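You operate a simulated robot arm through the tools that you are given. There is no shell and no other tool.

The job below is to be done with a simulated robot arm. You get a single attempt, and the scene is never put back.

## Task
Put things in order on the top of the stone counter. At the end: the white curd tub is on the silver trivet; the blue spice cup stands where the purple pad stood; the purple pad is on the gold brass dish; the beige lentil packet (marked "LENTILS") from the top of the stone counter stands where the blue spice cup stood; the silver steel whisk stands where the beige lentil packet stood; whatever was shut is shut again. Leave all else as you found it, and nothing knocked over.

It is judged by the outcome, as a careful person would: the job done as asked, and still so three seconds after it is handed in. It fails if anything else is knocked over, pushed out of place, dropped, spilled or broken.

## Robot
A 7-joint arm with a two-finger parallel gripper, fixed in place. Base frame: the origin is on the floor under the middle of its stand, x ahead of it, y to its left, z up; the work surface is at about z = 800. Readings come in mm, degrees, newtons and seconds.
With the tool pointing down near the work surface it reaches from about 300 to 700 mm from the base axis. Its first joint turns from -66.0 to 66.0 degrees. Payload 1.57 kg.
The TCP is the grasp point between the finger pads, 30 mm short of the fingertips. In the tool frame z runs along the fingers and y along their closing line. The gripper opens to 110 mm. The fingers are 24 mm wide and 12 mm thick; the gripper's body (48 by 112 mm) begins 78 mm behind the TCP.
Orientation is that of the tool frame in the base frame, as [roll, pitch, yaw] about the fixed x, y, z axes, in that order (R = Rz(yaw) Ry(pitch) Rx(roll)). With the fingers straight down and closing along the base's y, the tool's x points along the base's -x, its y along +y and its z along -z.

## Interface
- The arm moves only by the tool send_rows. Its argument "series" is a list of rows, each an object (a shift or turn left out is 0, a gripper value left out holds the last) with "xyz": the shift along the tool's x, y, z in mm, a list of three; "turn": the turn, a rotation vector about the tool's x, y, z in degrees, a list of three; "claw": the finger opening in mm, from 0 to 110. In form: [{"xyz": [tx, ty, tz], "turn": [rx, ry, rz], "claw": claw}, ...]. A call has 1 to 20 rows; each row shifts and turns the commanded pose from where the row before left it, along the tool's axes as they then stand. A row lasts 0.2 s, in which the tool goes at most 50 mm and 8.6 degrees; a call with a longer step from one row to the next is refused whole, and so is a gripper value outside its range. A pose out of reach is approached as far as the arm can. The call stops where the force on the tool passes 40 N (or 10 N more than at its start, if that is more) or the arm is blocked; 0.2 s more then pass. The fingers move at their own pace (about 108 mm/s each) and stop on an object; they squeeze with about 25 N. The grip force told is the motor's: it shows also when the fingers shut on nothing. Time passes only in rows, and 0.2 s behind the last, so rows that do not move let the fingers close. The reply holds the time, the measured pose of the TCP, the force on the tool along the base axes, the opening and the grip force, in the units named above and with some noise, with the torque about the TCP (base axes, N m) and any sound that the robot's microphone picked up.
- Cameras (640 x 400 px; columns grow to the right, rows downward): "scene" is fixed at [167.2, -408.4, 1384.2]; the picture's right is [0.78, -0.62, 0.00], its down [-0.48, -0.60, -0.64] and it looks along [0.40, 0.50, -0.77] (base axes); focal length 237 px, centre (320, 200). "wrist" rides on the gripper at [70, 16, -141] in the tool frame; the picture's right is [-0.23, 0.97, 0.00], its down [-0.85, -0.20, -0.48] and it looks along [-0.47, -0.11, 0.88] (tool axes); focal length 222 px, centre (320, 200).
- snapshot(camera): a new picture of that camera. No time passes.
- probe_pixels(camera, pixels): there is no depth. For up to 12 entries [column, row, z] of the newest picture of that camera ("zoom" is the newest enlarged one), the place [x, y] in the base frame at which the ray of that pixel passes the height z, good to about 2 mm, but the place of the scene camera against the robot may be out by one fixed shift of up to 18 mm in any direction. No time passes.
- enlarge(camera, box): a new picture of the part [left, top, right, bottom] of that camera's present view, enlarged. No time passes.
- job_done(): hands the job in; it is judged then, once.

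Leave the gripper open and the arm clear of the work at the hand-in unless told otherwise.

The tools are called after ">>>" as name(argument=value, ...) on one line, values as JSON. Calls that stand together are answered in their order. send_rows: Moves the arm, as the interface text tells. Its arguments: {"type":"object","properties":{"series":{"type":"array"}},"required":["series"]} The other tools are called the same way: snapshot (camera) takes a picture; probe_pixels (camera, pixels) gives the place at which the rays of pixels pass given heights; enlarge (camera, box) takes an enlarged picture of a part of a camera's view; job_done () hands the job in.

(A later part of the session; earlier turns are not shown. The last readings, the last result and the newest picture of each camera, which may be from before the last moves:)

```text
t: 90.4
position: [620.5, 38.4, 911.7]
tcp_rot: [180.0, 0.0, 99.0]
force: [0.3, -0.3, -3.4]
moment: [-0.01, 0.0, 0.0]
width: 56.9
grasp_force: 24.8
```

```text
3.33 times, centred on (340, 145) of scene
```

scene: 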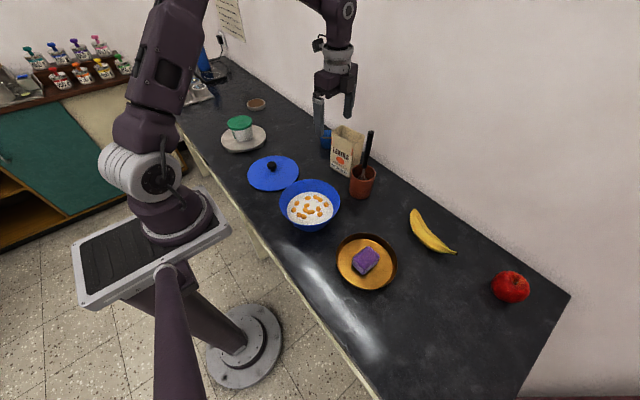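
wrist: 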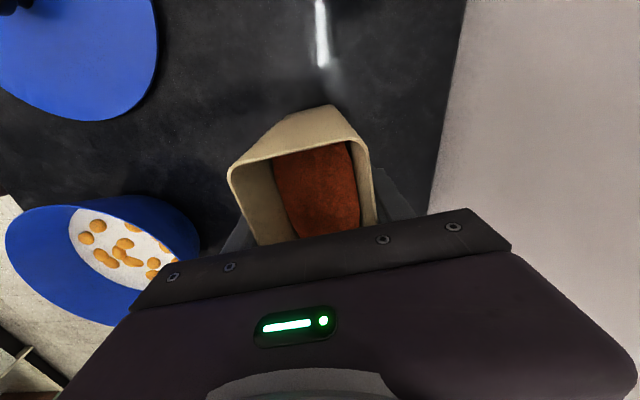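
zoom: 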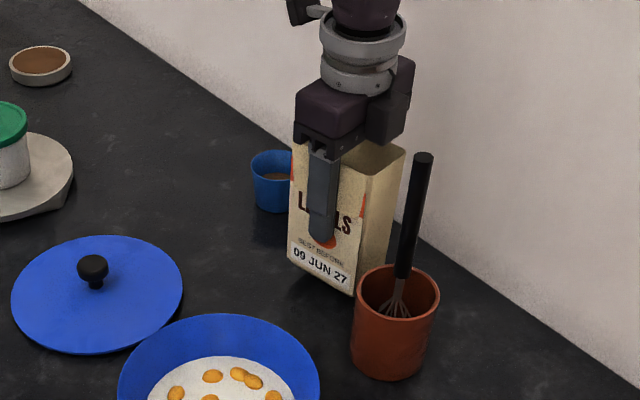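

The packet is lifted and upright. I'll raise it to TCP z≈1012 with its bottom near 920, then draw it straight back to x≈430.

>>> send_rows(series=[{"xyz": [0, 0, -10]}, {"xyz": [0, 0, -18]}, {"xyz": [0, 0, -22]}, {"xyz": [0, 0, -22]}, {"xyz": [0, 0, -18]}, {"xyz": [0, 0, -10]}, {"xyz": [1.5, -9.9, 0]}, {"xyz": [3, -19.8, 0]}, {"xyz": [4, -26, 0]}, {"xyz": [4, -26, 0]}, {"xyz": [4, -26, 0]}, {"xyz": [4, -26, 0]}, {"xyz": [4, -26, 0]}, {"xyz": [3, -18, 0]}, {"xyz": [1.8, -11, 0]}, {"xyz": [0, 0, 0]}])

>>> snapshot(camera="wrist")

>>> snapshot(camera="scene")

```text
t: 93.8
position: [430.4, 36.8, 1013.0]
tcp_rot: [-180.0, 0.1, 98.8]
force: [0.5, 0.2, -3.7]
moment: [0.01, 0.0, 0.0]
width: 56.9
grasp_force: 24.9
```

```text
taken
```

wrist: 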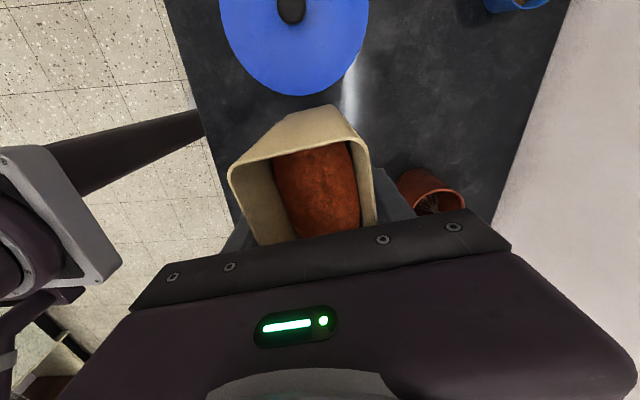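

```text
taken
```

scene: 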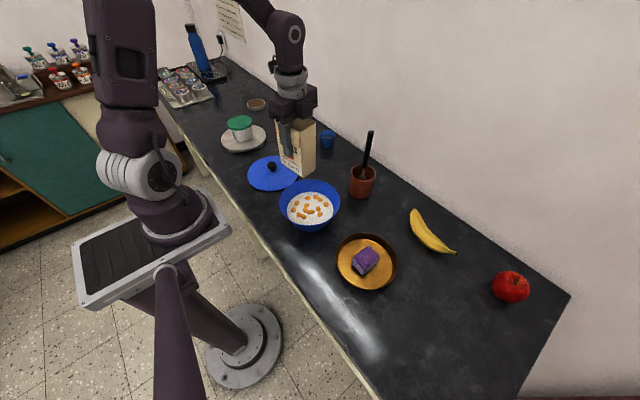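

All clear. I'll swing the packet in -y at x≈425, in two halves with soft starts and stops.

>>> send_rows(series=[{"xyz": [-9.8, -1.7, 0]}, {"xyz": [-19.6, -3.5, 0]}, {"xyz": [-29.4, -5.2, 0]}, {"xyz": [-29.4, -5.2, 0]}, {"xyz": [-29.4, -5.2, 0]}, {"xyz": [-29.4, -5.2, 0]}, {"xyz": [-29.4, -5.2, 0]}, {"xyz": [-29.4, -5.2, 0]}, {"xyz": [-19.6, -3.5, 0]}, {"xyz": [-9.8, -1.7, 0]}, {"xyz": [0, 0, 0]}])

>>> send_rows(series=[{"xyz": [-9.8, -1.7, 0]}, {"xyz": [-19.6, -3.5, 0]}, {"xyz": [-29.4, -5.2, 0]}, {"xyz": [-29.4, -5.2, 0]}, {"xyz": [-29.4, -5.2, 0]}, {"xyz": [-29.4, -5.2, 0]}, {"xyz": [-29.4, -5.2, 0]}, {"xyz": [-29.4, -5.2, 0]}, {"xyz": [-19.6, -3.5, 0]}, {"xyz": [-9.8, -1.7, 0]}, {"xyz": [0, 0, 0]}])

>>> snapshot(camera="wrist")

>>> snapshot(camera="scene")

```text
t: 96.2
position: [425.5, -200.4, 1011.6]
tcp_rot: [-180.0, 0.0, 99.0]
force: [-0.8, -0.3, -3.2]
moment: [0.0, -0.02, 0.01]
width: 57.2
grasp_force: 25.2
```

```text
t: 98.6
position: [420.0, -439.4, 1012.0]
tcp_rot: [180.0, 0.0, 99.0]
force: [-0.4, -0.1, -3.5]
moment: [0.02, 0.01, -0.03]
width: 57.1
grasp_force: 25.1
```

```text
taken
```

wrist: 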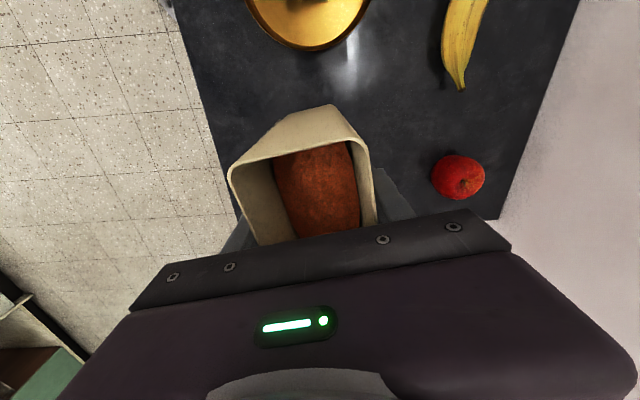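

```text
taken
```

scene: 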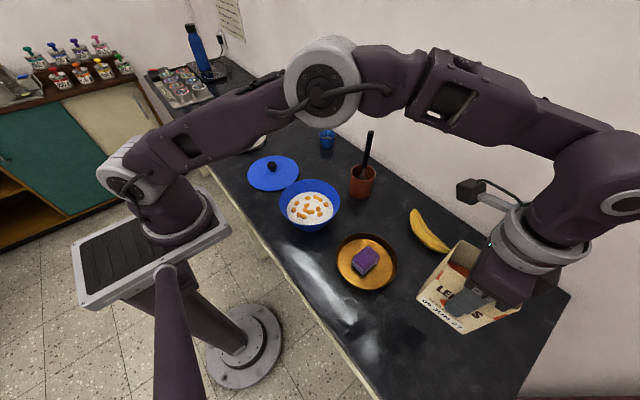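

The packet is above the cup's old place. I'll adjust by (+1, -2) mm and lower to TCP z≈898, then step to contact, expected at about 891.5.

>>> send_rows(series=[{"xyz": [-2.1, 0.7, 4]}, {"xyz": [0, 0, 10]}, {"xyz": [0, 0, 13]}, {"xyz": [0, 0, 13]}, {"xyz": [0, 0, 13]}, {"xyz": [0, 0, 13]}, {"xyz": [0, 0, 13]}, {"xyz": [0, 0, 13]}, {"xyz": [0, 0, 12]}, {"xyz": [0, 0, 8]}, {"xyz": [0, 0, 0]}])

>>> snapshot(camera="scene")

```text
t: 101.0
position: [422.2, -443.3, 898.9]
tcp_rot: [-180.0, 0.0, 99.1]
force: [0.1, -0.5, -4.8]
moment: [-0.03, 0.01, -0.02]
width: 57.1
grasp_force: 25.3
```

```text
taken
```

scene: 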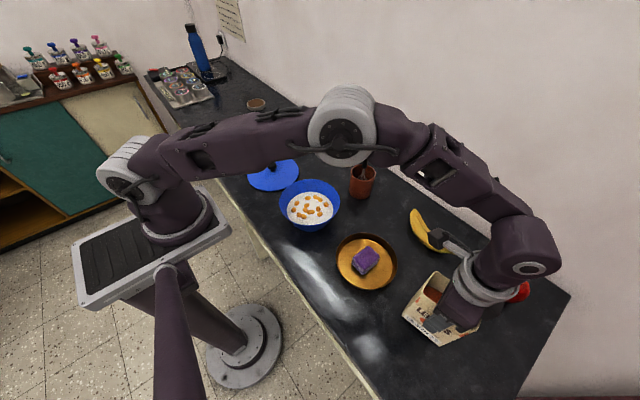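

>>> send_rows(series=[{"xyz": [0, 0, 2]}, {"xyz": [0, 0, 2]}, {"xyz": [0, 0, 0]}])

>>> send_rows(series=[{"xyz": [0, 0, 1.2]}, {"xyz": [0, 0, 0]}])

>>> send_rows(series=[{"xyz": [0, 0, 1.0]}, {"xyz": [0, 0, 0]}])

```text
t: 101.8
position: [421.9, -442.8, 897.1]
tcp_rot: [179.9, -0.1, 99.0]
force: [0.3, -0.5, -3.2]
moment: [-0.01, -0.03, 0.03]
width: 56.7
grasp_force: 24.9
```

```text
t: 102.4
position: [422.6, -443.0, 895.7]
tcp_rot: [180.0, 0.1, 99.1]
force: [-0.7, -0.6, -3.9]
moment: [-0.02, 0.0, 0.04]
width: 56.9
grasp_force: 24.6
```

```text
t: 103.0
position: [421.6, -442.2, 893.2]
tcp_rot: [-180.0, 0.0, 99.0]
force: [0.7, 1.0, -3.5]
moment: [-0.05, -0.02, 0.02]
width: 56.9
grasp_force: 25.1
```

>>> send_rows(series=[{"xyz": [0, 0, 1.0]}, {"xyz": [0, 0, 0]}])

>>> send_rows(series=[{"xyz": [0, 0, 0.8]}, {"xyz": [0, 0, 0]}])

```text
t: 103.6
position: [422.3, -441.4, 892.6]
tcp_rot: [-180.0, 0.0, 99.1]
force: [0.9, -0.4, -4.6]
moment: [0.02, 0.02, -0.01]
width: 56.9
grasp_force: 25.0
```

```text
t: 104.2
position: [421.4, -442.6, 892.7]
tcp_rot: [180.0, 0.1, 99.0]
force: [0.9, 0.9, -3.8]
moment: [0.0, -0.02, 0.0]
width: 56.7
grasp_force: 25.0
```

>>> send_rows(series=[{"xyz": [0, 0, 0.8]}, {"xyz": [0, 0, 0]}])

>>> send_rows(series=[{"xyz": [0, 0, 0.7]}, {"xyz": [0, 0, 0]}])

```text
t: 104.8
position: [422.4, -442.0, 891.8]
tcp_rot: [179.9, 0.0, 99.0]
force: [0.1, 1.6, 0.6]
moment: [0.17, 0.04, 0.01]
width: 56.8
grasp_force: 25.3
```

```text
t: 105.4
position: [422.8, -444.0, 892.7]
tcp_rot: [179.9, 0.2, 99.0]
force: [-1.9, 4.2, 14.7]
moment: [0.26, 0.12, 0.0]
width: 56.8
grasp_force: 24.6
```

Contact at 14.7 N. I'll ease up 0.7 mm, then open slowly.

>>> send_rows(series=[{"xyz": [0, 0, -0.7]}, {"xyz": [0, 0, 0]}])

>>> send_rows(series=[{"claw": 60}, {"claw": 66}, {"claw": 76}, {"claw": 92}, {"claw": 110}, {"claw": 110}])

>>> snapshot(camera="wrist")

```text
t: 106.0
position: [423.6, -443.4, 892.3]
tcp_rot: [180.0, 0.0, 99.0]
force: [0.5, 2.1, 6.6]
moment: [-0.29, -0.14, 0.02]
width: 56.8
grasp_force: 24.7
```

```text
t: 107.4
position: [421.3, -441.5, 891.6]
tcp_rot: [179.8, 0.0, 98.9]
force: [0.3, 0.2, 0.1]
moment: [-0.01, -0.01, 0.0]
width: 110.0
grasp_force: 0.2
```

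```text
taken
```

wrist: 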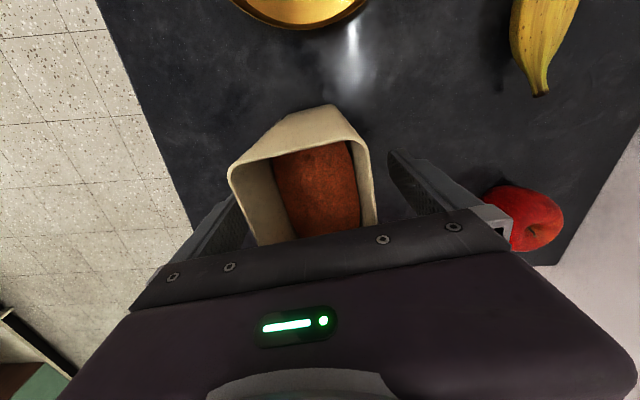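

The packet stands in the cup's old place, released. I'll raise straight up to z≈1070, then turn the tool back to yaw 180.

>>> send_rows(series=[{"xyz": [0, 0, -10]}, {"xyz": [0, 0, -20]}, {"xyz": [0, 0, -25]}, {"xyz": [0, 0, -25]}, {"xyz": [0, 0, -25]}, {"xyz": [0, 0, -25]}, {"xyz": [0, 0, -25]}, {"xyz": [0, 0, -23]}, {"turn": [0, 0, -8.1]}, {"turn": [0, 0, -8.1]}, {"turn": [0, 0, -8.1]}, {"turn": [0, 0, -8.1]}, {"turn": [0, 0, -8.1]}, {"turn": [0, 0, -8.1]}, {"turn": [0, 0, -8.1]}, {"turn": [0, 0, -8.1]}, {"turn": [0, 0, -8.1]}, {"turn": [0, 0, -8.1]}])

>>> snapshot(camera="wrist")

>>> snapshot(camera="scene")

```text
t: 111.2
position: [422.7, -441.8, 1068.9]
tcp_rot: [-179.9, 0.0, -179.9]
force: [0.4, -0.4, 0.0]
moment: [-0.02, -0.01, -0.04]
width: 109.9
grasp_force: 0.1
```

```text
taken
```

wrist: 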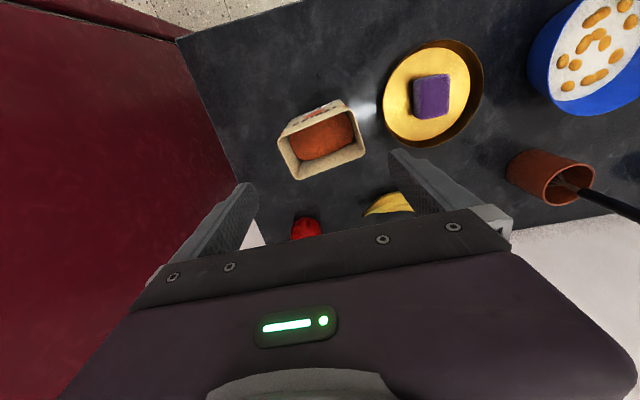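

```text
taken
```

scene: 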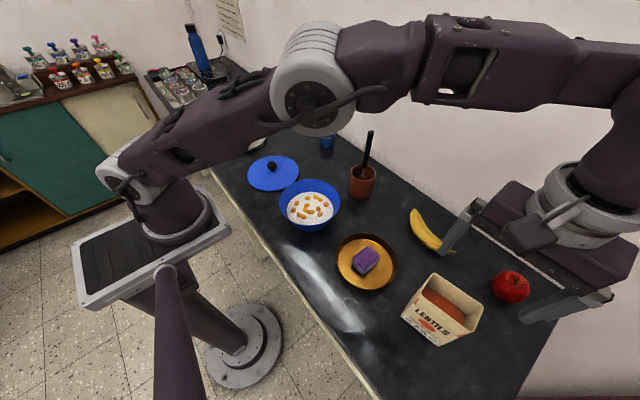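

The packet stands upright in the cup's old spot. Next I'll move to about (500, -75, 1090) to examine the whisk.

>>> send_rows(series=[{"xyz": [-7.7, 36.6, -2.1]}, {"xyz": [-7.7, 36.6, -2.1]}, {"xyz": [-7.7, 36.6, -2.1]}, {"xyz": [-7.7, 36.6, -2.1]}, {"xyz": [-7.7, 36.6, -2.1]}, {"xyz": [-7.7, 36.6, -2.1]}, {"xyz": [-7.7, 36.6, -2.1]}, {"xyz": [-7.7, 36.6, -2.1]}, {"xyz": [-7.7, 36.6, -2.1]}, {"xyz": [-7.7, 36.6, -2.1]}, {"xyz": [0, 0, 0]}])

>>> snapshot(camera="wrist")

>>> enlarge(camera="wrist", box=[260, 150, 400, 250])

>>> enlarge(camera="scene", box=[320, 120, 410, 210])

```text
t: 113.6
position: [500.1, -76.1, 1087.8]
tcp_rot: [-179.9, 0.0, 179.9]
force: [0.4, -0.2, 0.0]
moment: [0.04, 0.0, -0.03]
width: 110.5
grasp_force: 0.0
```

```text
taken
```

wrist: 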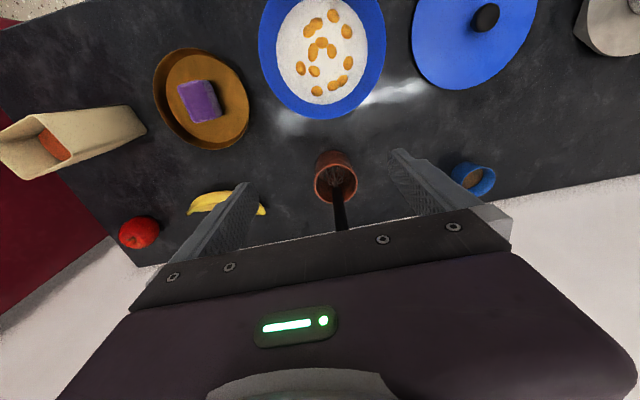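

```text
4.00 times, centred on (330, 200) of wrist
```

zoom: 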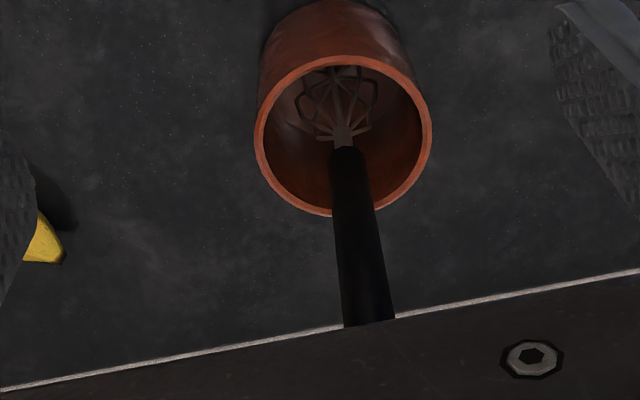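

```text
4.44 times, centred on (365, 165) of scene
```

zoom: 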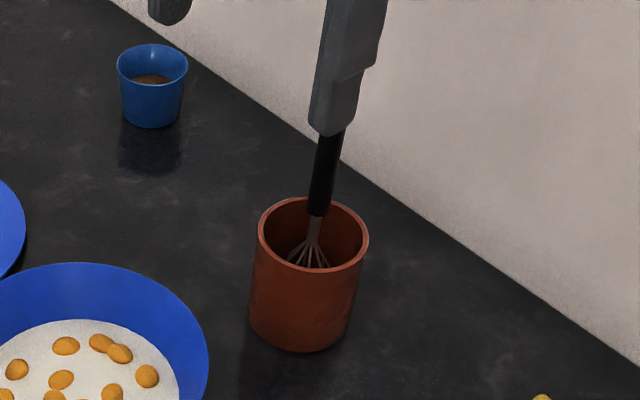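

The handle is exactly vertical and the wire head is down in the pot. I'll move to x≈560 at the same height, with the tips at z≈1058 above the handle top, to locate the handle top precisely.

>>> send_rows(series=[{"xyz": [-20, 0, 0]}, {"xyz": [-20, 0, 0]}, {"xyz": [-20, 0, 0]}, {"xyz": [0, 0, 0]}])

>>> snapshot(camera="wrist")

>>> enlarge(camera="wrist", box=[270, 110, 390, 240])

```text
t: 114.6
position: [558.4, -75.3, 1089.2]
tcp_rot: [-180.0, 0.1, 179.9]
force: [0.1, -0.3, 0.0]
moment: [0.03, 0.0, 0.05]
width: 110.0
grasp_force: 0.1
```

```text
taken
```

wrist: 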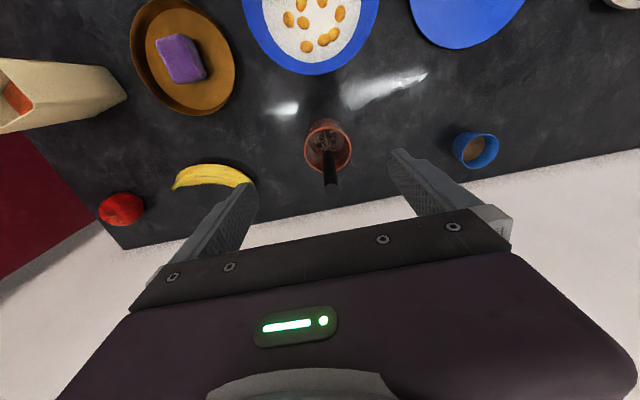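

```text
3.08 times, centred on (330, 175) of wrist
```

zoom: 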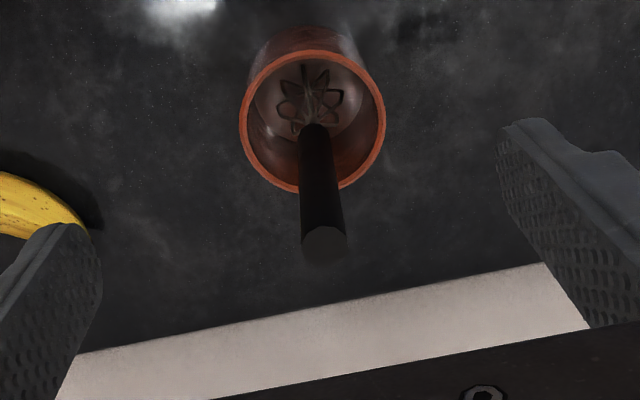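

The handle top is a disc at zoom (325,243). Rough triangulation puts the handle near (586, -71) with its top around z 1025–1035. I'll rise 15 mm for margin, move directly above it, and look again.

>>> send_rows(series=[{"xyz": [0, 0, -15]}, {"xyz": [-14, 2, 0]}, {"xyz": [-15, 2, 0]}, {"xyz": [0, 0, 0]}, {"xyz": [0, 0, 0]}])

>>> snapshot(camera="wrist")

>>> enlarge(camera="wrist", box=[260, 90, 380, 200])

```text
t: 115.8
position: [587.3, -71.9, 1105.3]
tcp_rot: [179.9, 0.1, 180.0]
force: [-0.1, -0.6, 0.2]
moment: [0.0, 0.02, 0.05]
width: 109.9
grasp_force: 0.0
```

```text
taken
```

wrist: 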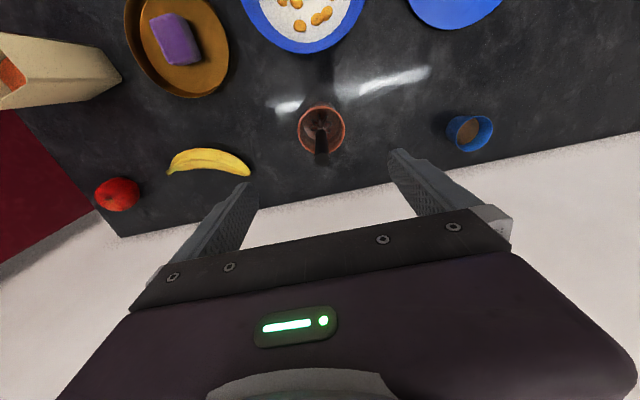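

```text
3.64 times, centred on (320, 145) of wrist
```

zoom: 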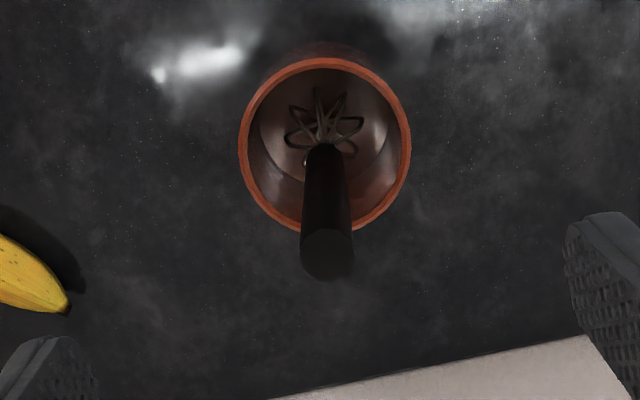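

The handle top triangulates to (595, -71.5, 1011), with a diameter of about 16 mm. I'll shift +7 mm in x, narrow the fingers to 60, and descend around the handle to TCP z≈962. That leaves the tips at 932, above the pot rim.

>>> send_rows(series=[{"xyz": [-7, 0.4, 0], "claw": 60}, {"xyz": [0, 0, 0]}, {"xyz": [0, 0, 12]}, {"xyz": [0, 0, 12]}, {"xyz": [0, 0, 12]}, {"xyz": [0, 0, 12]}, {"xyz": [0, 0, 0]}])

>>> snapshot(camera="wrist")

>>> enlarge(camera="scene", box=[310, 80, 420, 210])

```text
t: 117.4
position: [596.8, -72.6, 1057.4]
tcp_rot: [-180.0, 0.0, 179.9]
force: [0.1, -0.5, 0.5]
moment: [0.01, 0.02, 0.0]
width: 60.0
grasp_force: 0.0
```

```text
taken
```

wrist: 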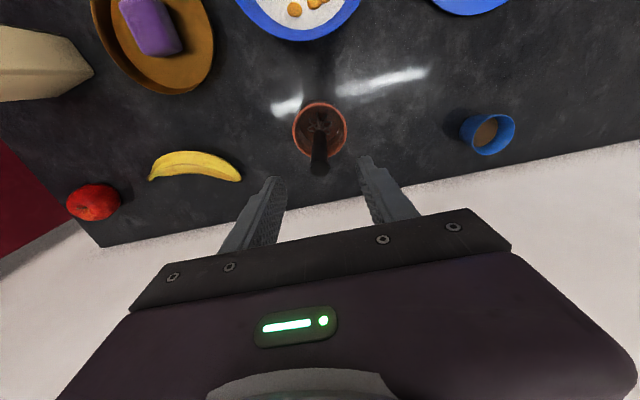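

```text
3.08 times, centred on (365, 145) of scene
```

zoom: 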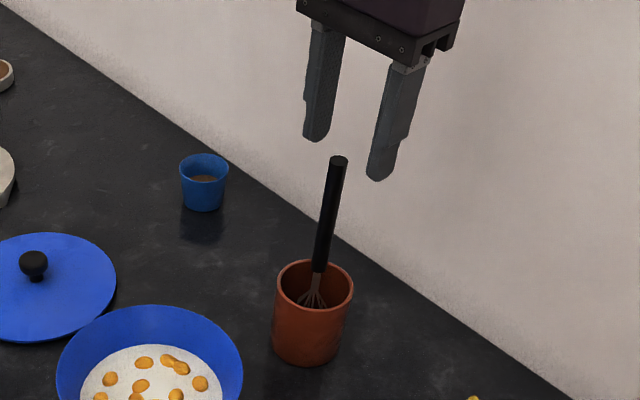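

The handle top lines up at (320,168), as expected for a centred grasp. Descending to TCP z≈962.

>>> send_rows(series=[{"xyz": [0, 0, 13.6]}, {"xyz": [0, 0, 13.6]}, {"xyz": [0, 0, 13.6]}, {"xyz": [0, 0, 13.6]}, {"xyz": [0, 0, 13.6]}, {"xyz": [0, 0, 13.6]}, {"xyz": [0, 0, 13.6]}, {"xyz": [0, 0, 0]}])

>>> snapshot(camera="wrist")

>>> enlarge(camera="scene", box=[310, 80, 420, 210])

```text
t: 119.2
position: [595.5, -71.1, 963.4]
tcp_rot: [-179.9, 0.1, 180.0]
force: [0.7, 0.2, 0.1]
moment: [-0.01, 0.03, -0.01]
width: 60.3
grasp_force: 0.0
```

```text
taken
```

wrist: 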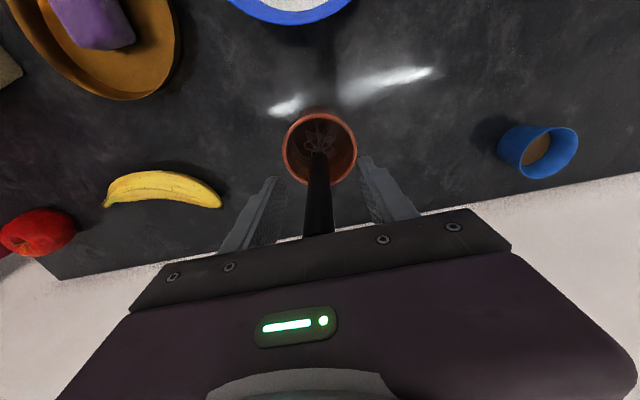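

```text
3.08 times, centred on (365, 145) of scene
```

zoom: 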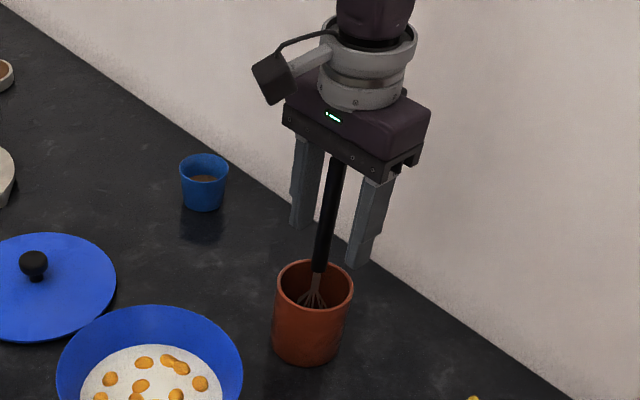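

The handle is between the fingers. Closing on it.

>>> send_rows(series=[{"claw": 40}, {"claw": 25}, {"claw": 18}, {"claw": 8}, {"claw": 5}, {"claw": 5}])

>>> enlarge(camera="scene", box=[310, 80, 420, 210])

```text
t: 120.6
position: [595.8, -71.7, 962.8]
tcp_rot: [-180.0, 0.0, 180.0]
force: [-0.5, 0.5, 0.4]
moment: [-0.01, 0.0, -0.03]
width: 15.1
grasp_force: 25.5
```

```text
3.08 times, centred on (365, 145) of scene
```

zoom: 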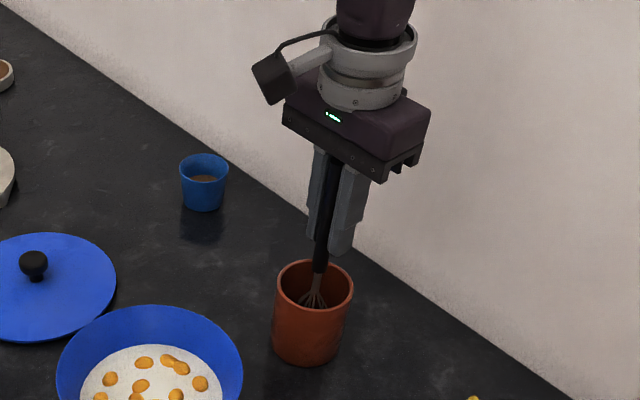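

Gripped at 15 mm. I'll lift slowly, first 40 mm, checking that the pot stays put.

>>> send_rows(series=[{"xyz": [0, 0, -4]}, {"xyz": [0, 0, -8]}, {"xyz": [0, 0, -10]}, {"xyz": [0, 0, -10]}, {"xyz": [0, 0, -8]}, {"xyz": [0, 0, 0]}])

>>> enlarge(camera="scene", box=[310, 80, 420, 210])

```text
t: 122.0
position: [595.1, -71.7, 1003.3]
tcp_rot: [180.0, 0.0, 179.9]
force: [-0.6, 0.0, -1.3]
moment: [0.02, -0.02, 0.03]
width: 15.2
grasp_force: 25.2
```

```text
3.08 times, centred on (365, 145) of scene
```

zoom: 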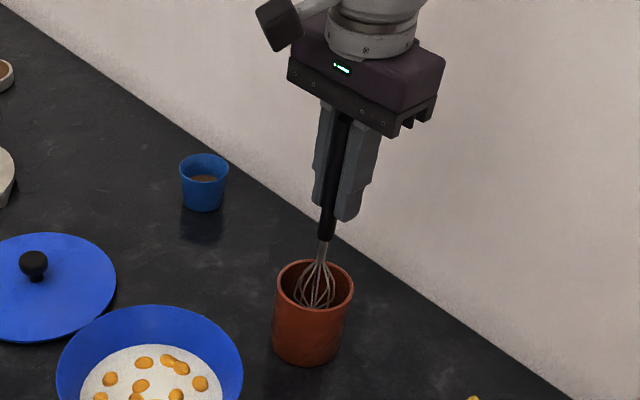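

Only the whisk lifts (about 1 N) and the pot stays. I'll raise another 90 mm to clear the rim and look at the whisk head's underside.

>>> send_rows(series=[{"xyz": [0, 0, -12]}, {"xyz": [0, 0, -16]}, {"xyz": [0, 0, -18]}, {"xyz": [0, 0, -18]}, {"xyz": [0, 0, -16]}, {"xyz": [0, 0, -10]}, {"xyz": [0, 0, 0]}])

>>> enlarge(camera="scene", box=[310, 60, 430, 200])

>>> snapshot(camera="wrist")

```text
t: 123.6
position: [594.1, -71.7, 1093.8]
tcp_rot: [180.0, 0.0, -180.0]
force: [0.7, 0.7, -1.3]
moment: [-0.03, -0.02, 0.03]
width: 15.6
grasp_force: 25.0
```

```text
2.86 times, centred on (370, 130) of scene
```

zoom: 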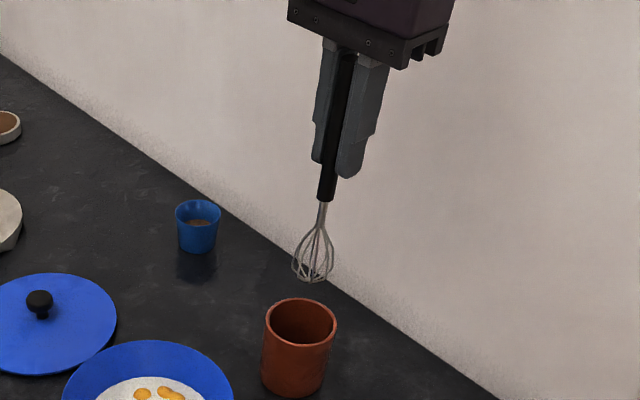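

```text
taken
```

wrist: 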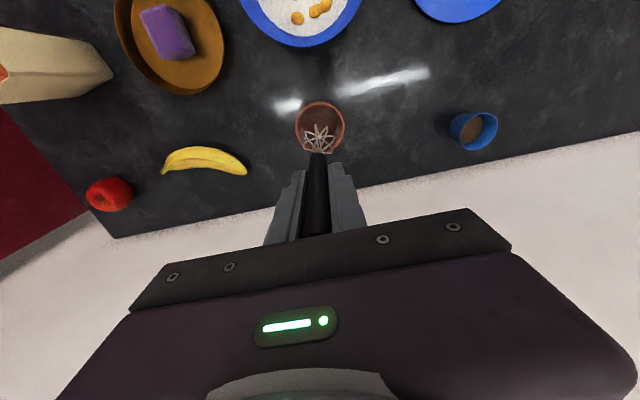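

>>> enlarge(camera="scene", box=[355, 125, 395, 165])

>>> enlarge(camera="wrist", box=[290, 95, 350, 160])

```text
10.00 times, centred on (375, 145) of scene
```

zoom: 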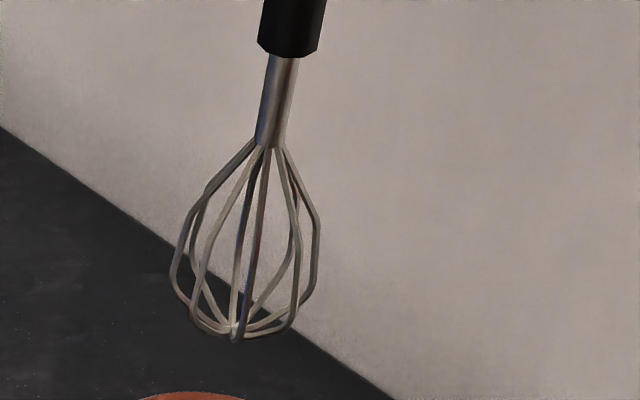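

```text
6.15 times, centred on (320, 128) of wrist
```

zoom: 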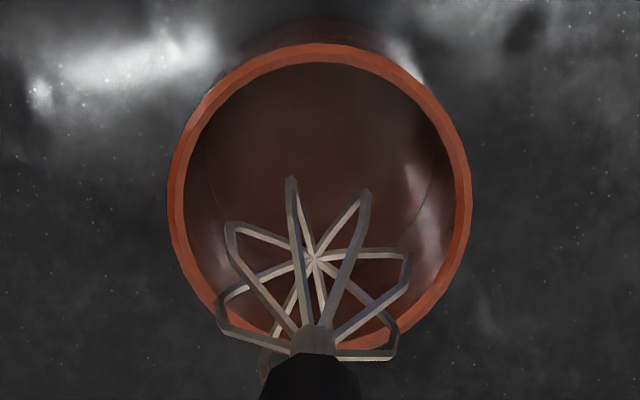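

The whisk hangs free and the pot stands as before. The whisk stood vertically on its own in the pot, so its base may be flat enough to stand. I'll carry it over the packet's old place at (620.5, 38) and lower it to just above the counter.

>>> send_rows(series=[{"xyz": [-2.3, 10, 0]}, {"xyz": [-5, 20, 0]}, {"xyz": [-6, 25, 0]}, {"xyz": [-6, 25, 0]}, {"xyz": [-5, 20, 0]}, {"xyz": [-2.3, 9.7, 0]}, {"xyz": [0, 0, 0]}, {"xyz": [0, 0, 12]}, {"xyz": [0, 0, 18]}, {"xyz": [0, 0, 20]}, {"xyz": [0, 0, 20]}, {"xyz": [0, 0, 20]}, {"xyz": [0, 0, 18]}, {"xyz": [0, 0, 10]}, {"xyz": [0, 0, 4]}, {"xyz": [0, 0, 0]}])

>>> snapshot(camera="wrist")

>>> enlarge(camera="scene", box=[290, 60, 410, 200])

```text
t: 127.0
position: [621.3, 37.9, 970.7]
tcp_rot: [-180.0, 0.0, 180.0]
force: [0.2, -0.8, -0.8]
moment: [0.0, 0.0, 0.04]
width: 15.1
grasp_force: 25.2
```

```text
taken
```

wrist: 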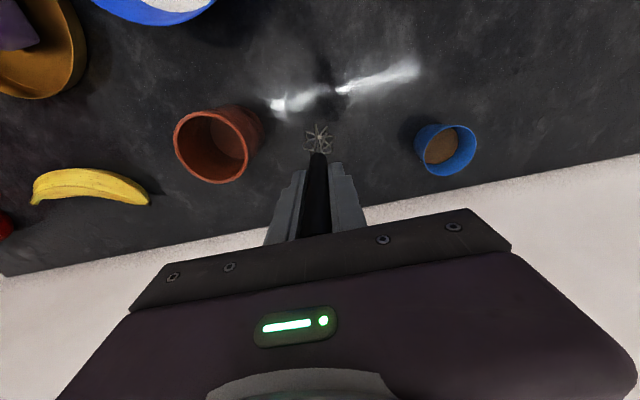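

```text
2.86 times, centred on (350, 130) of scene
```

zoom: 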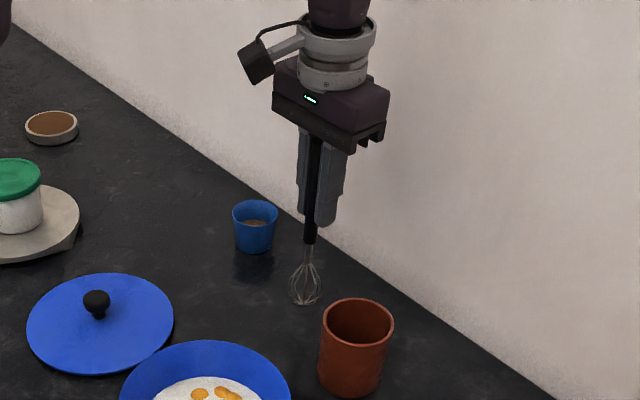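

The whisk hangs straight about 10 mm above the packet's old place. Lowering in small steps.

>>> send_rows(series=[{"xyz": [0, 0, 2]}, {"xyz": [0, 0, 2]}, {"xyz": [0, 0, 2]}, {"xyz": [0, 0, 0]}])

>>> send_rows(series=[{"xyz": [0, 0, 1.2]}, {"xyz": [0, 0, 0]}])

>>> send_rows(series=[{"xyz": [0, 0, 1.2]}, {"xyz": [0, 0, 0]}])

>>> send_rows(series=[{"xyz": [0, 0, 1.2]}, {"xyz": [0, 0, 0]}])

```text
t: 128.0
position: [621.6, 37.5, 964.9]
tcp_rot: [179.9, 0.0, -180.0]
force: [1.2, 0.7, -1.2]
moment: [0.0, 0.05, -0.02]
width: 15.5
grasp_force: 25.4
```

```text
t: 128.6
position: [621.2, 38.4, 962.8]
tcp_rot: [179.9, 0.0, -180.0]
force: [0.6, -0.5, -0.9]
moment: [-0.01, 0.02, 0.02]
width: 15.6
grasp_force: 24.6
```

```text
t: 129.2
position: [621.7, 37.1, 962.4]
tcp_rot: [-179.9, 0.0, 180.0]
force: [-0.3, -0.5, -0.8]
moment: [0.0, 0.02, 0.0]
width: 15.2
grasp_force: 24.8
```

```text
t: 129.8
position: [622.8, 37.8, 961.5]
tcp_rot: [180.0, 0.0, -179.9]
force: [0.1, -0.8, -0.6]
moment: [0.03, -0.01, 0.01]
width: 15.5
grasp_force: 25.2
```

>>> send_rows(series=[{"xyz": [0, 0, 1.2]}, {"xyz": [0, 0, 0]}])

>>> send_rows(series=[{"xyz": [0, 0, 1.0]}, {"xyz": [0, 0, 0]}])

>>> send_rows(series=[{"xyz": [0, 0, 1.0]}, {"xyz": [0, 0, 0]}])

```text
t: 130.4
position: [622.0, 38.1, 960.2]
tcp_rot: [180.0, 0.0, 180.0]
force: [-0.6, -0.7, -0.7]
moment: [-0.04, 0.0, 0.01]
width: 15.4
grasp_force: 25.2
```

```text
t: 131.0
position: [621.4, 38.8, 958.5]
tcp_rot: [-180.0, 0.0, -179.9]
force: [-0.4, 0.2, -0.9]
moment: [0.04, 0.01, -0.04]
width: 15.6
grasp_force: 25.1
```

```text
t: 131.6
position: [621.9, 37.9, 958.3]
tcp_rot: [180.0, -0.1, -180.0]
force: [-0.5, 0.5, -1.6]
moment: [0.0, 0.02, 0.04]
width: 15.6
grasp_force: 25.4
```

>>> send_rows(series=[{"xyz": [0, 0, 1.0]}, {"xyz": [0, 0, 0]}])

>>> send_rows(series=[{"xyz": [0, 0, 1.0]}, {"xyz": [0, 0, 0]}])

>>> enlarge(camera="scene", box=[325, 130, 375, 180])

```text
t: 132.2
position: [622.5, 37.9, 957.1]
tcp_rot: [180.0, -0.1, -179.9]
force: [-0.7, -0.9, -1.4]
moment: [0.03, 0.02, -0.01]
width: 15.5
grasp_force: 25.5
```

```text
t: 132.8
position: [623.3, 38.2, 955.6]
tcp_rot: [180.0, 0.1, 180.0]
force: [-2.4, 1.1, 14.9]
moment: [0.12, 0.56, 0.02]
width: 15.6
grasp_force: 25.1
```

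```text
8.00 times, centred on (350, 155) of scene
```

zoom: 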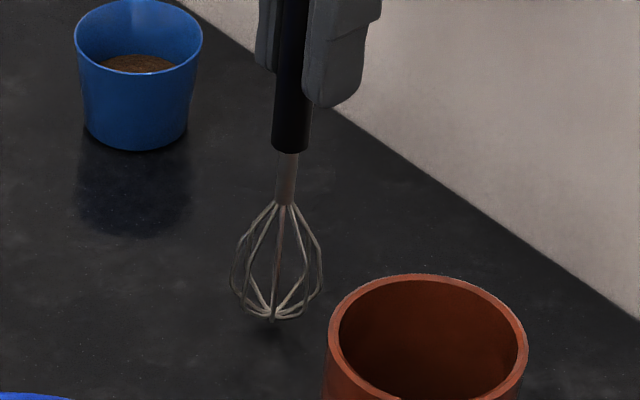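

Contact, with +14.9 N. The moment reading puts the contact about 12 mm off the axis, so the base is a flat ring rather than a point, which suggests it can stand. I'll ease up to unload.

>>> send_rows(series=[{"xyz": [0, 0, -0.7]}, {"xyz": [0, 0, 0]}])

>>> enlarge(camera="wrist", box=[270, 90, 370, 250])

```text
t: 133.4
position: [622.0, 37.9, 957.6]
tcp_rot: [-179.9, 0.1, -180.0]
force: [1.3, 0.9, 5.4]
moment: [0.1, -0.33, -0.01]
width: 15.5
grasp_force: 25.2
```

```text
2.50 times, centred on (320, 170) of wrist
```

zoom: 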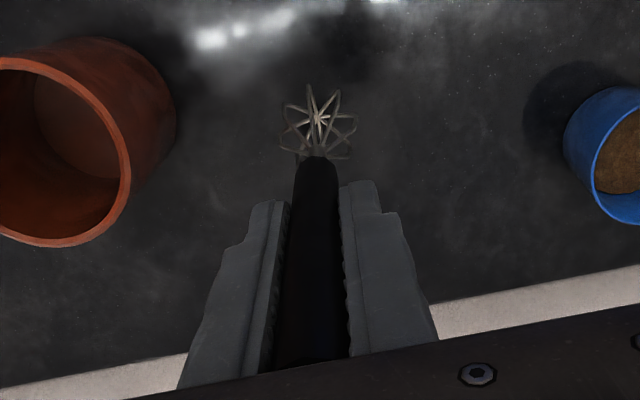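

The load is light now. For a brief stability test I'll open by about 1.5 mm per side for one row, then re-close and compare pictures.

>>> send_rows(series=[{"claw": 18.5}, {"claw": 5}, {"claw": 5}])

>>> enlarge(camera="wrist", box=[270, 90, 370, 250])

>>> enlarge(camera="scene", box=[325, 130, 375, 180])

```text
t: 134.2
position: [622.1, 38.6, 956.2]
tcp_rot: [-180.0, -0.1, -179.9]
force: [-0.9, -0.2, 1.1]
moment: [0.0, 0.03, -0.04]
width: 15.5
grasp_force: 24.5
```

```text
2.50 times, centred on (320, 170) of wrist
```

zoom: 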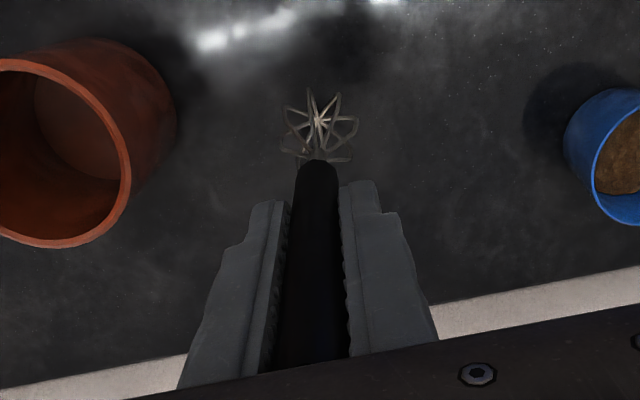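

```text
8.00 times, centred on (350, 155) of scene
```

zoom: 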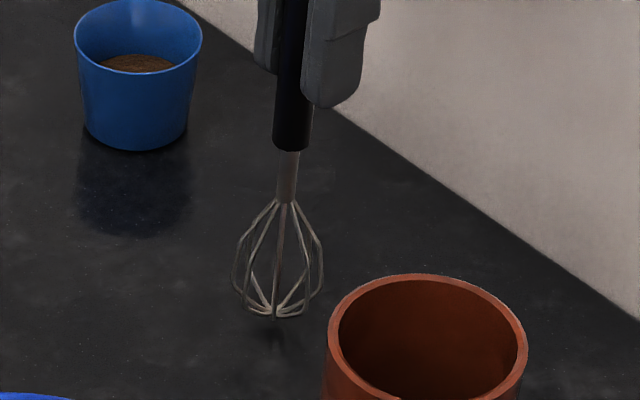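

Barely any change. I'll repeat with a longer opening of 0.4 s and compare again.

>>> send_rows(series=[{"claw": 19}, {"claw": 19}, {"claw": 5}, {"claw": 5}])

>>> enlarge(camera="wrist", box=[270, 90, 370, 250])

>>> enlarge(camera="scene", box=[325, 130, 375, 180])

```text
t: 135.2
position: [623.3, 38.4, 956.0]
tcp_rot: [-180.0, 0.0, -180.0]
force: [0.9, 0.0, 1.6]
moment: [-0.01, 0.01, 0.01]
width: 15.4
grasp_force: 24.5
```

```text
2.50 times, centred on (320, 170) of wrist
```

zoom: 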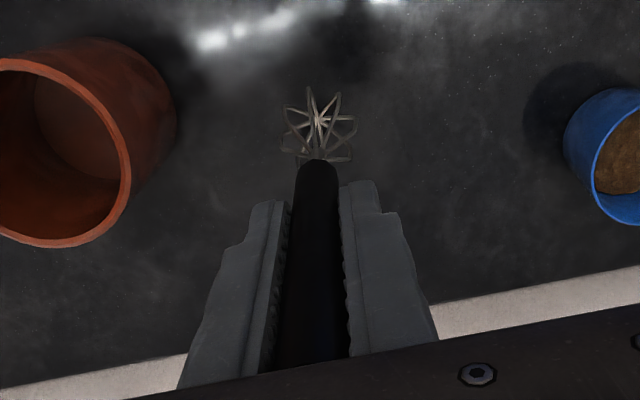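

```text
8.00 times, centred on (350, 155) of scene
```

zoom: 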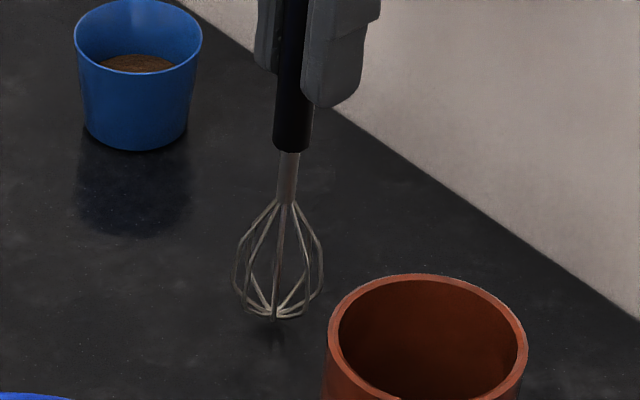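

It's stable. I'll now open a bit wider, to 24 mm, and hold for about 1 s, then look without re-closing.

>>> send_rows(series=[{"claw": 20}, {"claw": 22}, {"claw": 24}, {"claw": 24}])

>>> enlarge(camera="wrist", box=[270, 90, 370, 250])

>>> enlarge(camera="scene", box=[310, 80, 400, 190])

```text
t: 136.2
position: [621.9, 37.0, 956.3]
tcp_rot: [180.0, 0.0, 180.0]
force: [0.2, 0.0, -0.4]
moment: [-0.01, -0.01, -0.01]
width: 24.2
grasp_force: 0.1
```

```text
2.50 times, centred on (320, 170) of wrist
```

zoom: 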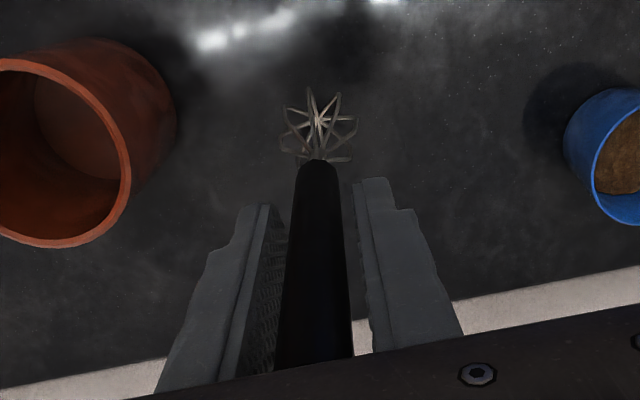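

```text
3.64 times, centred on (355, 135) of scene
```

zoom: 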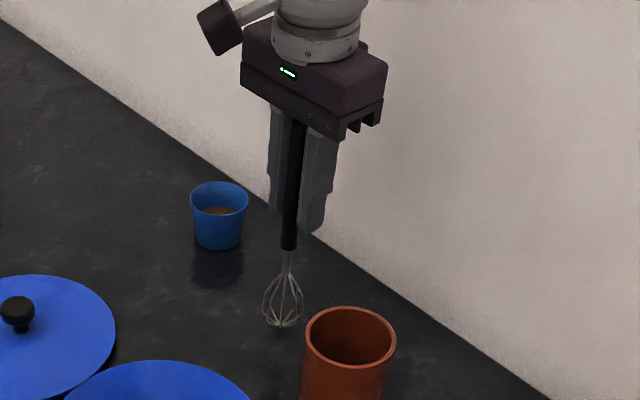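

The whisk stands on its own with gaps on both sides. I'll wait another 1.6 s in this safe cage and check once more.

>>> send_rows(series=[{"claw": 24}, {"claw": 24}, {"claw": 24}, {"claw": 24}, {"claw": 24}, {"claw": 24}, {"claw": 24}, {"claw": 24}])

>>> enlarge(camera="wrist", box=[270, 90, 370, 250])

>>> enlarge(camera="scene", box=[310, 80, 400, 190])

```text
t: 138.0
position: [621.4, 38.5, 956.8]
tcp_rot: [180.0, 0.0, 179.9]
force: [-0.1, -0.5, -0.4]
moment: [0.01, 0.0, -0.03]
width: 24.2
grasp_force: 0.0
```

```text
2.50 times, centred on (320, 170) of wrist
```

zoom: 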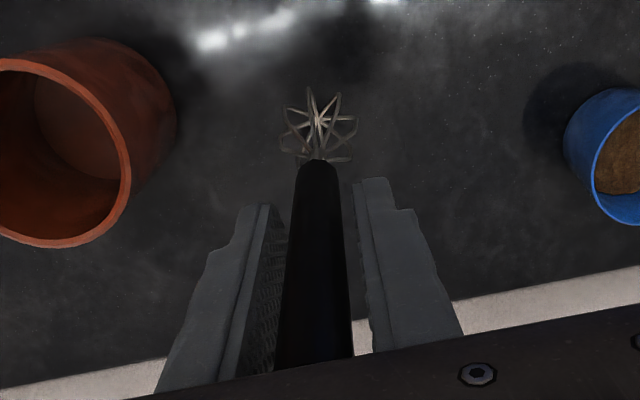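

```text
3.64 times, centred on (355, 135) of scene
```

zoom: 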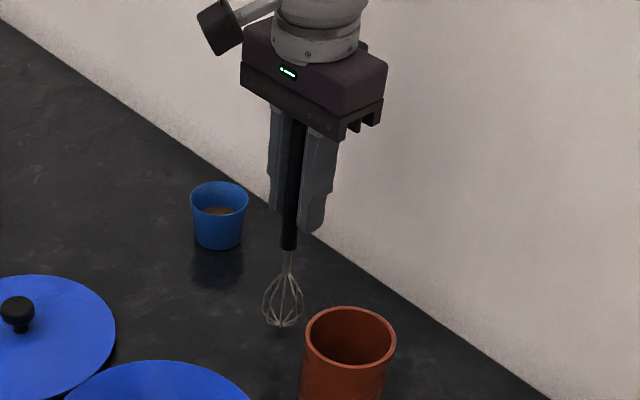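

Perfectly steady. I'll open the fingers to 70 mm, evenly away from the handle, and rise straight up well above the handle top.

>>> send_rows(series=[{"claw": 40}, {"claw": 60}, {"claw": 70}, {"claw": 70}, {"xyz": [0, 0, -6]}, {"xyz": [0, 0, -10]}, {"xyz": [0, 0, -14]}, {"xyz": [0, 0, -16]}, {"xyz": [0, 0, -16]}, {"xyz": [0, 0, -16]}, {"xyz": [0, 0, -16]}, {"xyz": [0, 0, -16]}, {"xyz": [0, 0, -12]}, {"xyz": [0, 0, 0]}])

>>> snapshot(camera="wrist")

>>> enlarge(camera="scene", box=[300, 60, 420, 200])

```text
t: 141.0
position: [621.7, 39.1, 1077.7]
tcp_rot: [-180.0, 0.1, 179.9]
force: [-0.1, 0.6, -0.9]
moment: [0.01, -0.01, 0.03]
width: 69.8
grasp_force: 0.1
```

```text
taken
```

wrist: 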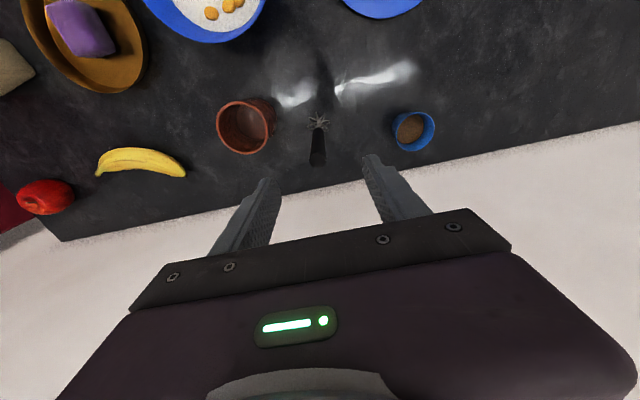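

```text
2.86 times, centred on (360, 130) of scene
```

zoom: 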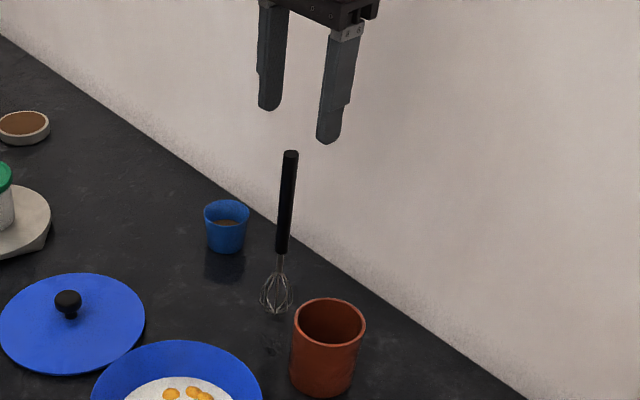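

The whisk stands upright by itself at the packet's old spot. I'll rise further, retreat toward the starting pose, and open the gripper.

>>> send_rows(series=[{"xyz": [0, 0, -20]}, {"xyz": [0, 0, -20]}, {"xyz": [15, -8, -5]}, {"xyz": [22, -13, -5]}, {"xyz": [22, -13, -5]}, {"xyz": [22, -13, -5], "claw": 110}, {"xyz": [22, -13, -5]}, {"xyz": [22, -13, -5]}, {"xyz": [22, -13, -5]}, {"xyz": [22, -13, -5]}, {"xyz": [22, -13, 0]}, {"xyz": [22, -13, 0]}, {"xyz": [3, -4, 0]}, {"xyz": [0, 0, 0]}, {"xyz": [0, 0, 0]}, {"xyz": [0, 0, 0]}])

>>> snapshot(camera="wrist")

>>> snapshot(camera="scene")

```text
t: 144.4
position: [405.3, -90.9, 1157.3]
tcp_rot: [-180.0, -0.1, -180.0]
force: [-0.4, 0.7, -0.3]
moment: [-0.04, 0.0, -0.01]
width: 109.9
grasp_force: 0.1
```

```text
taken
```

wrist: 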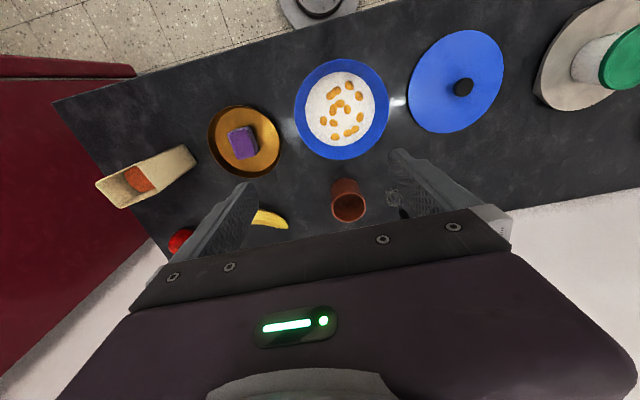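

```text
taken
```

scene: 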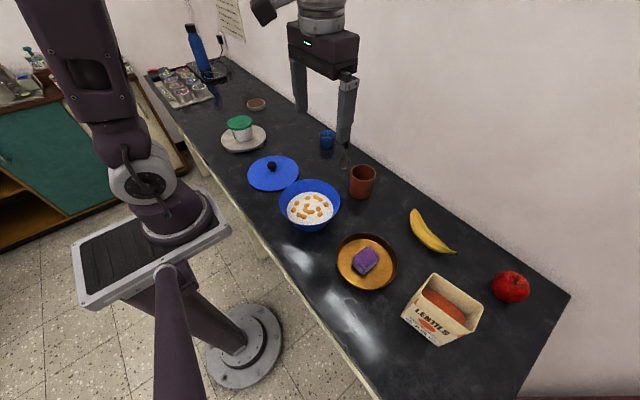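

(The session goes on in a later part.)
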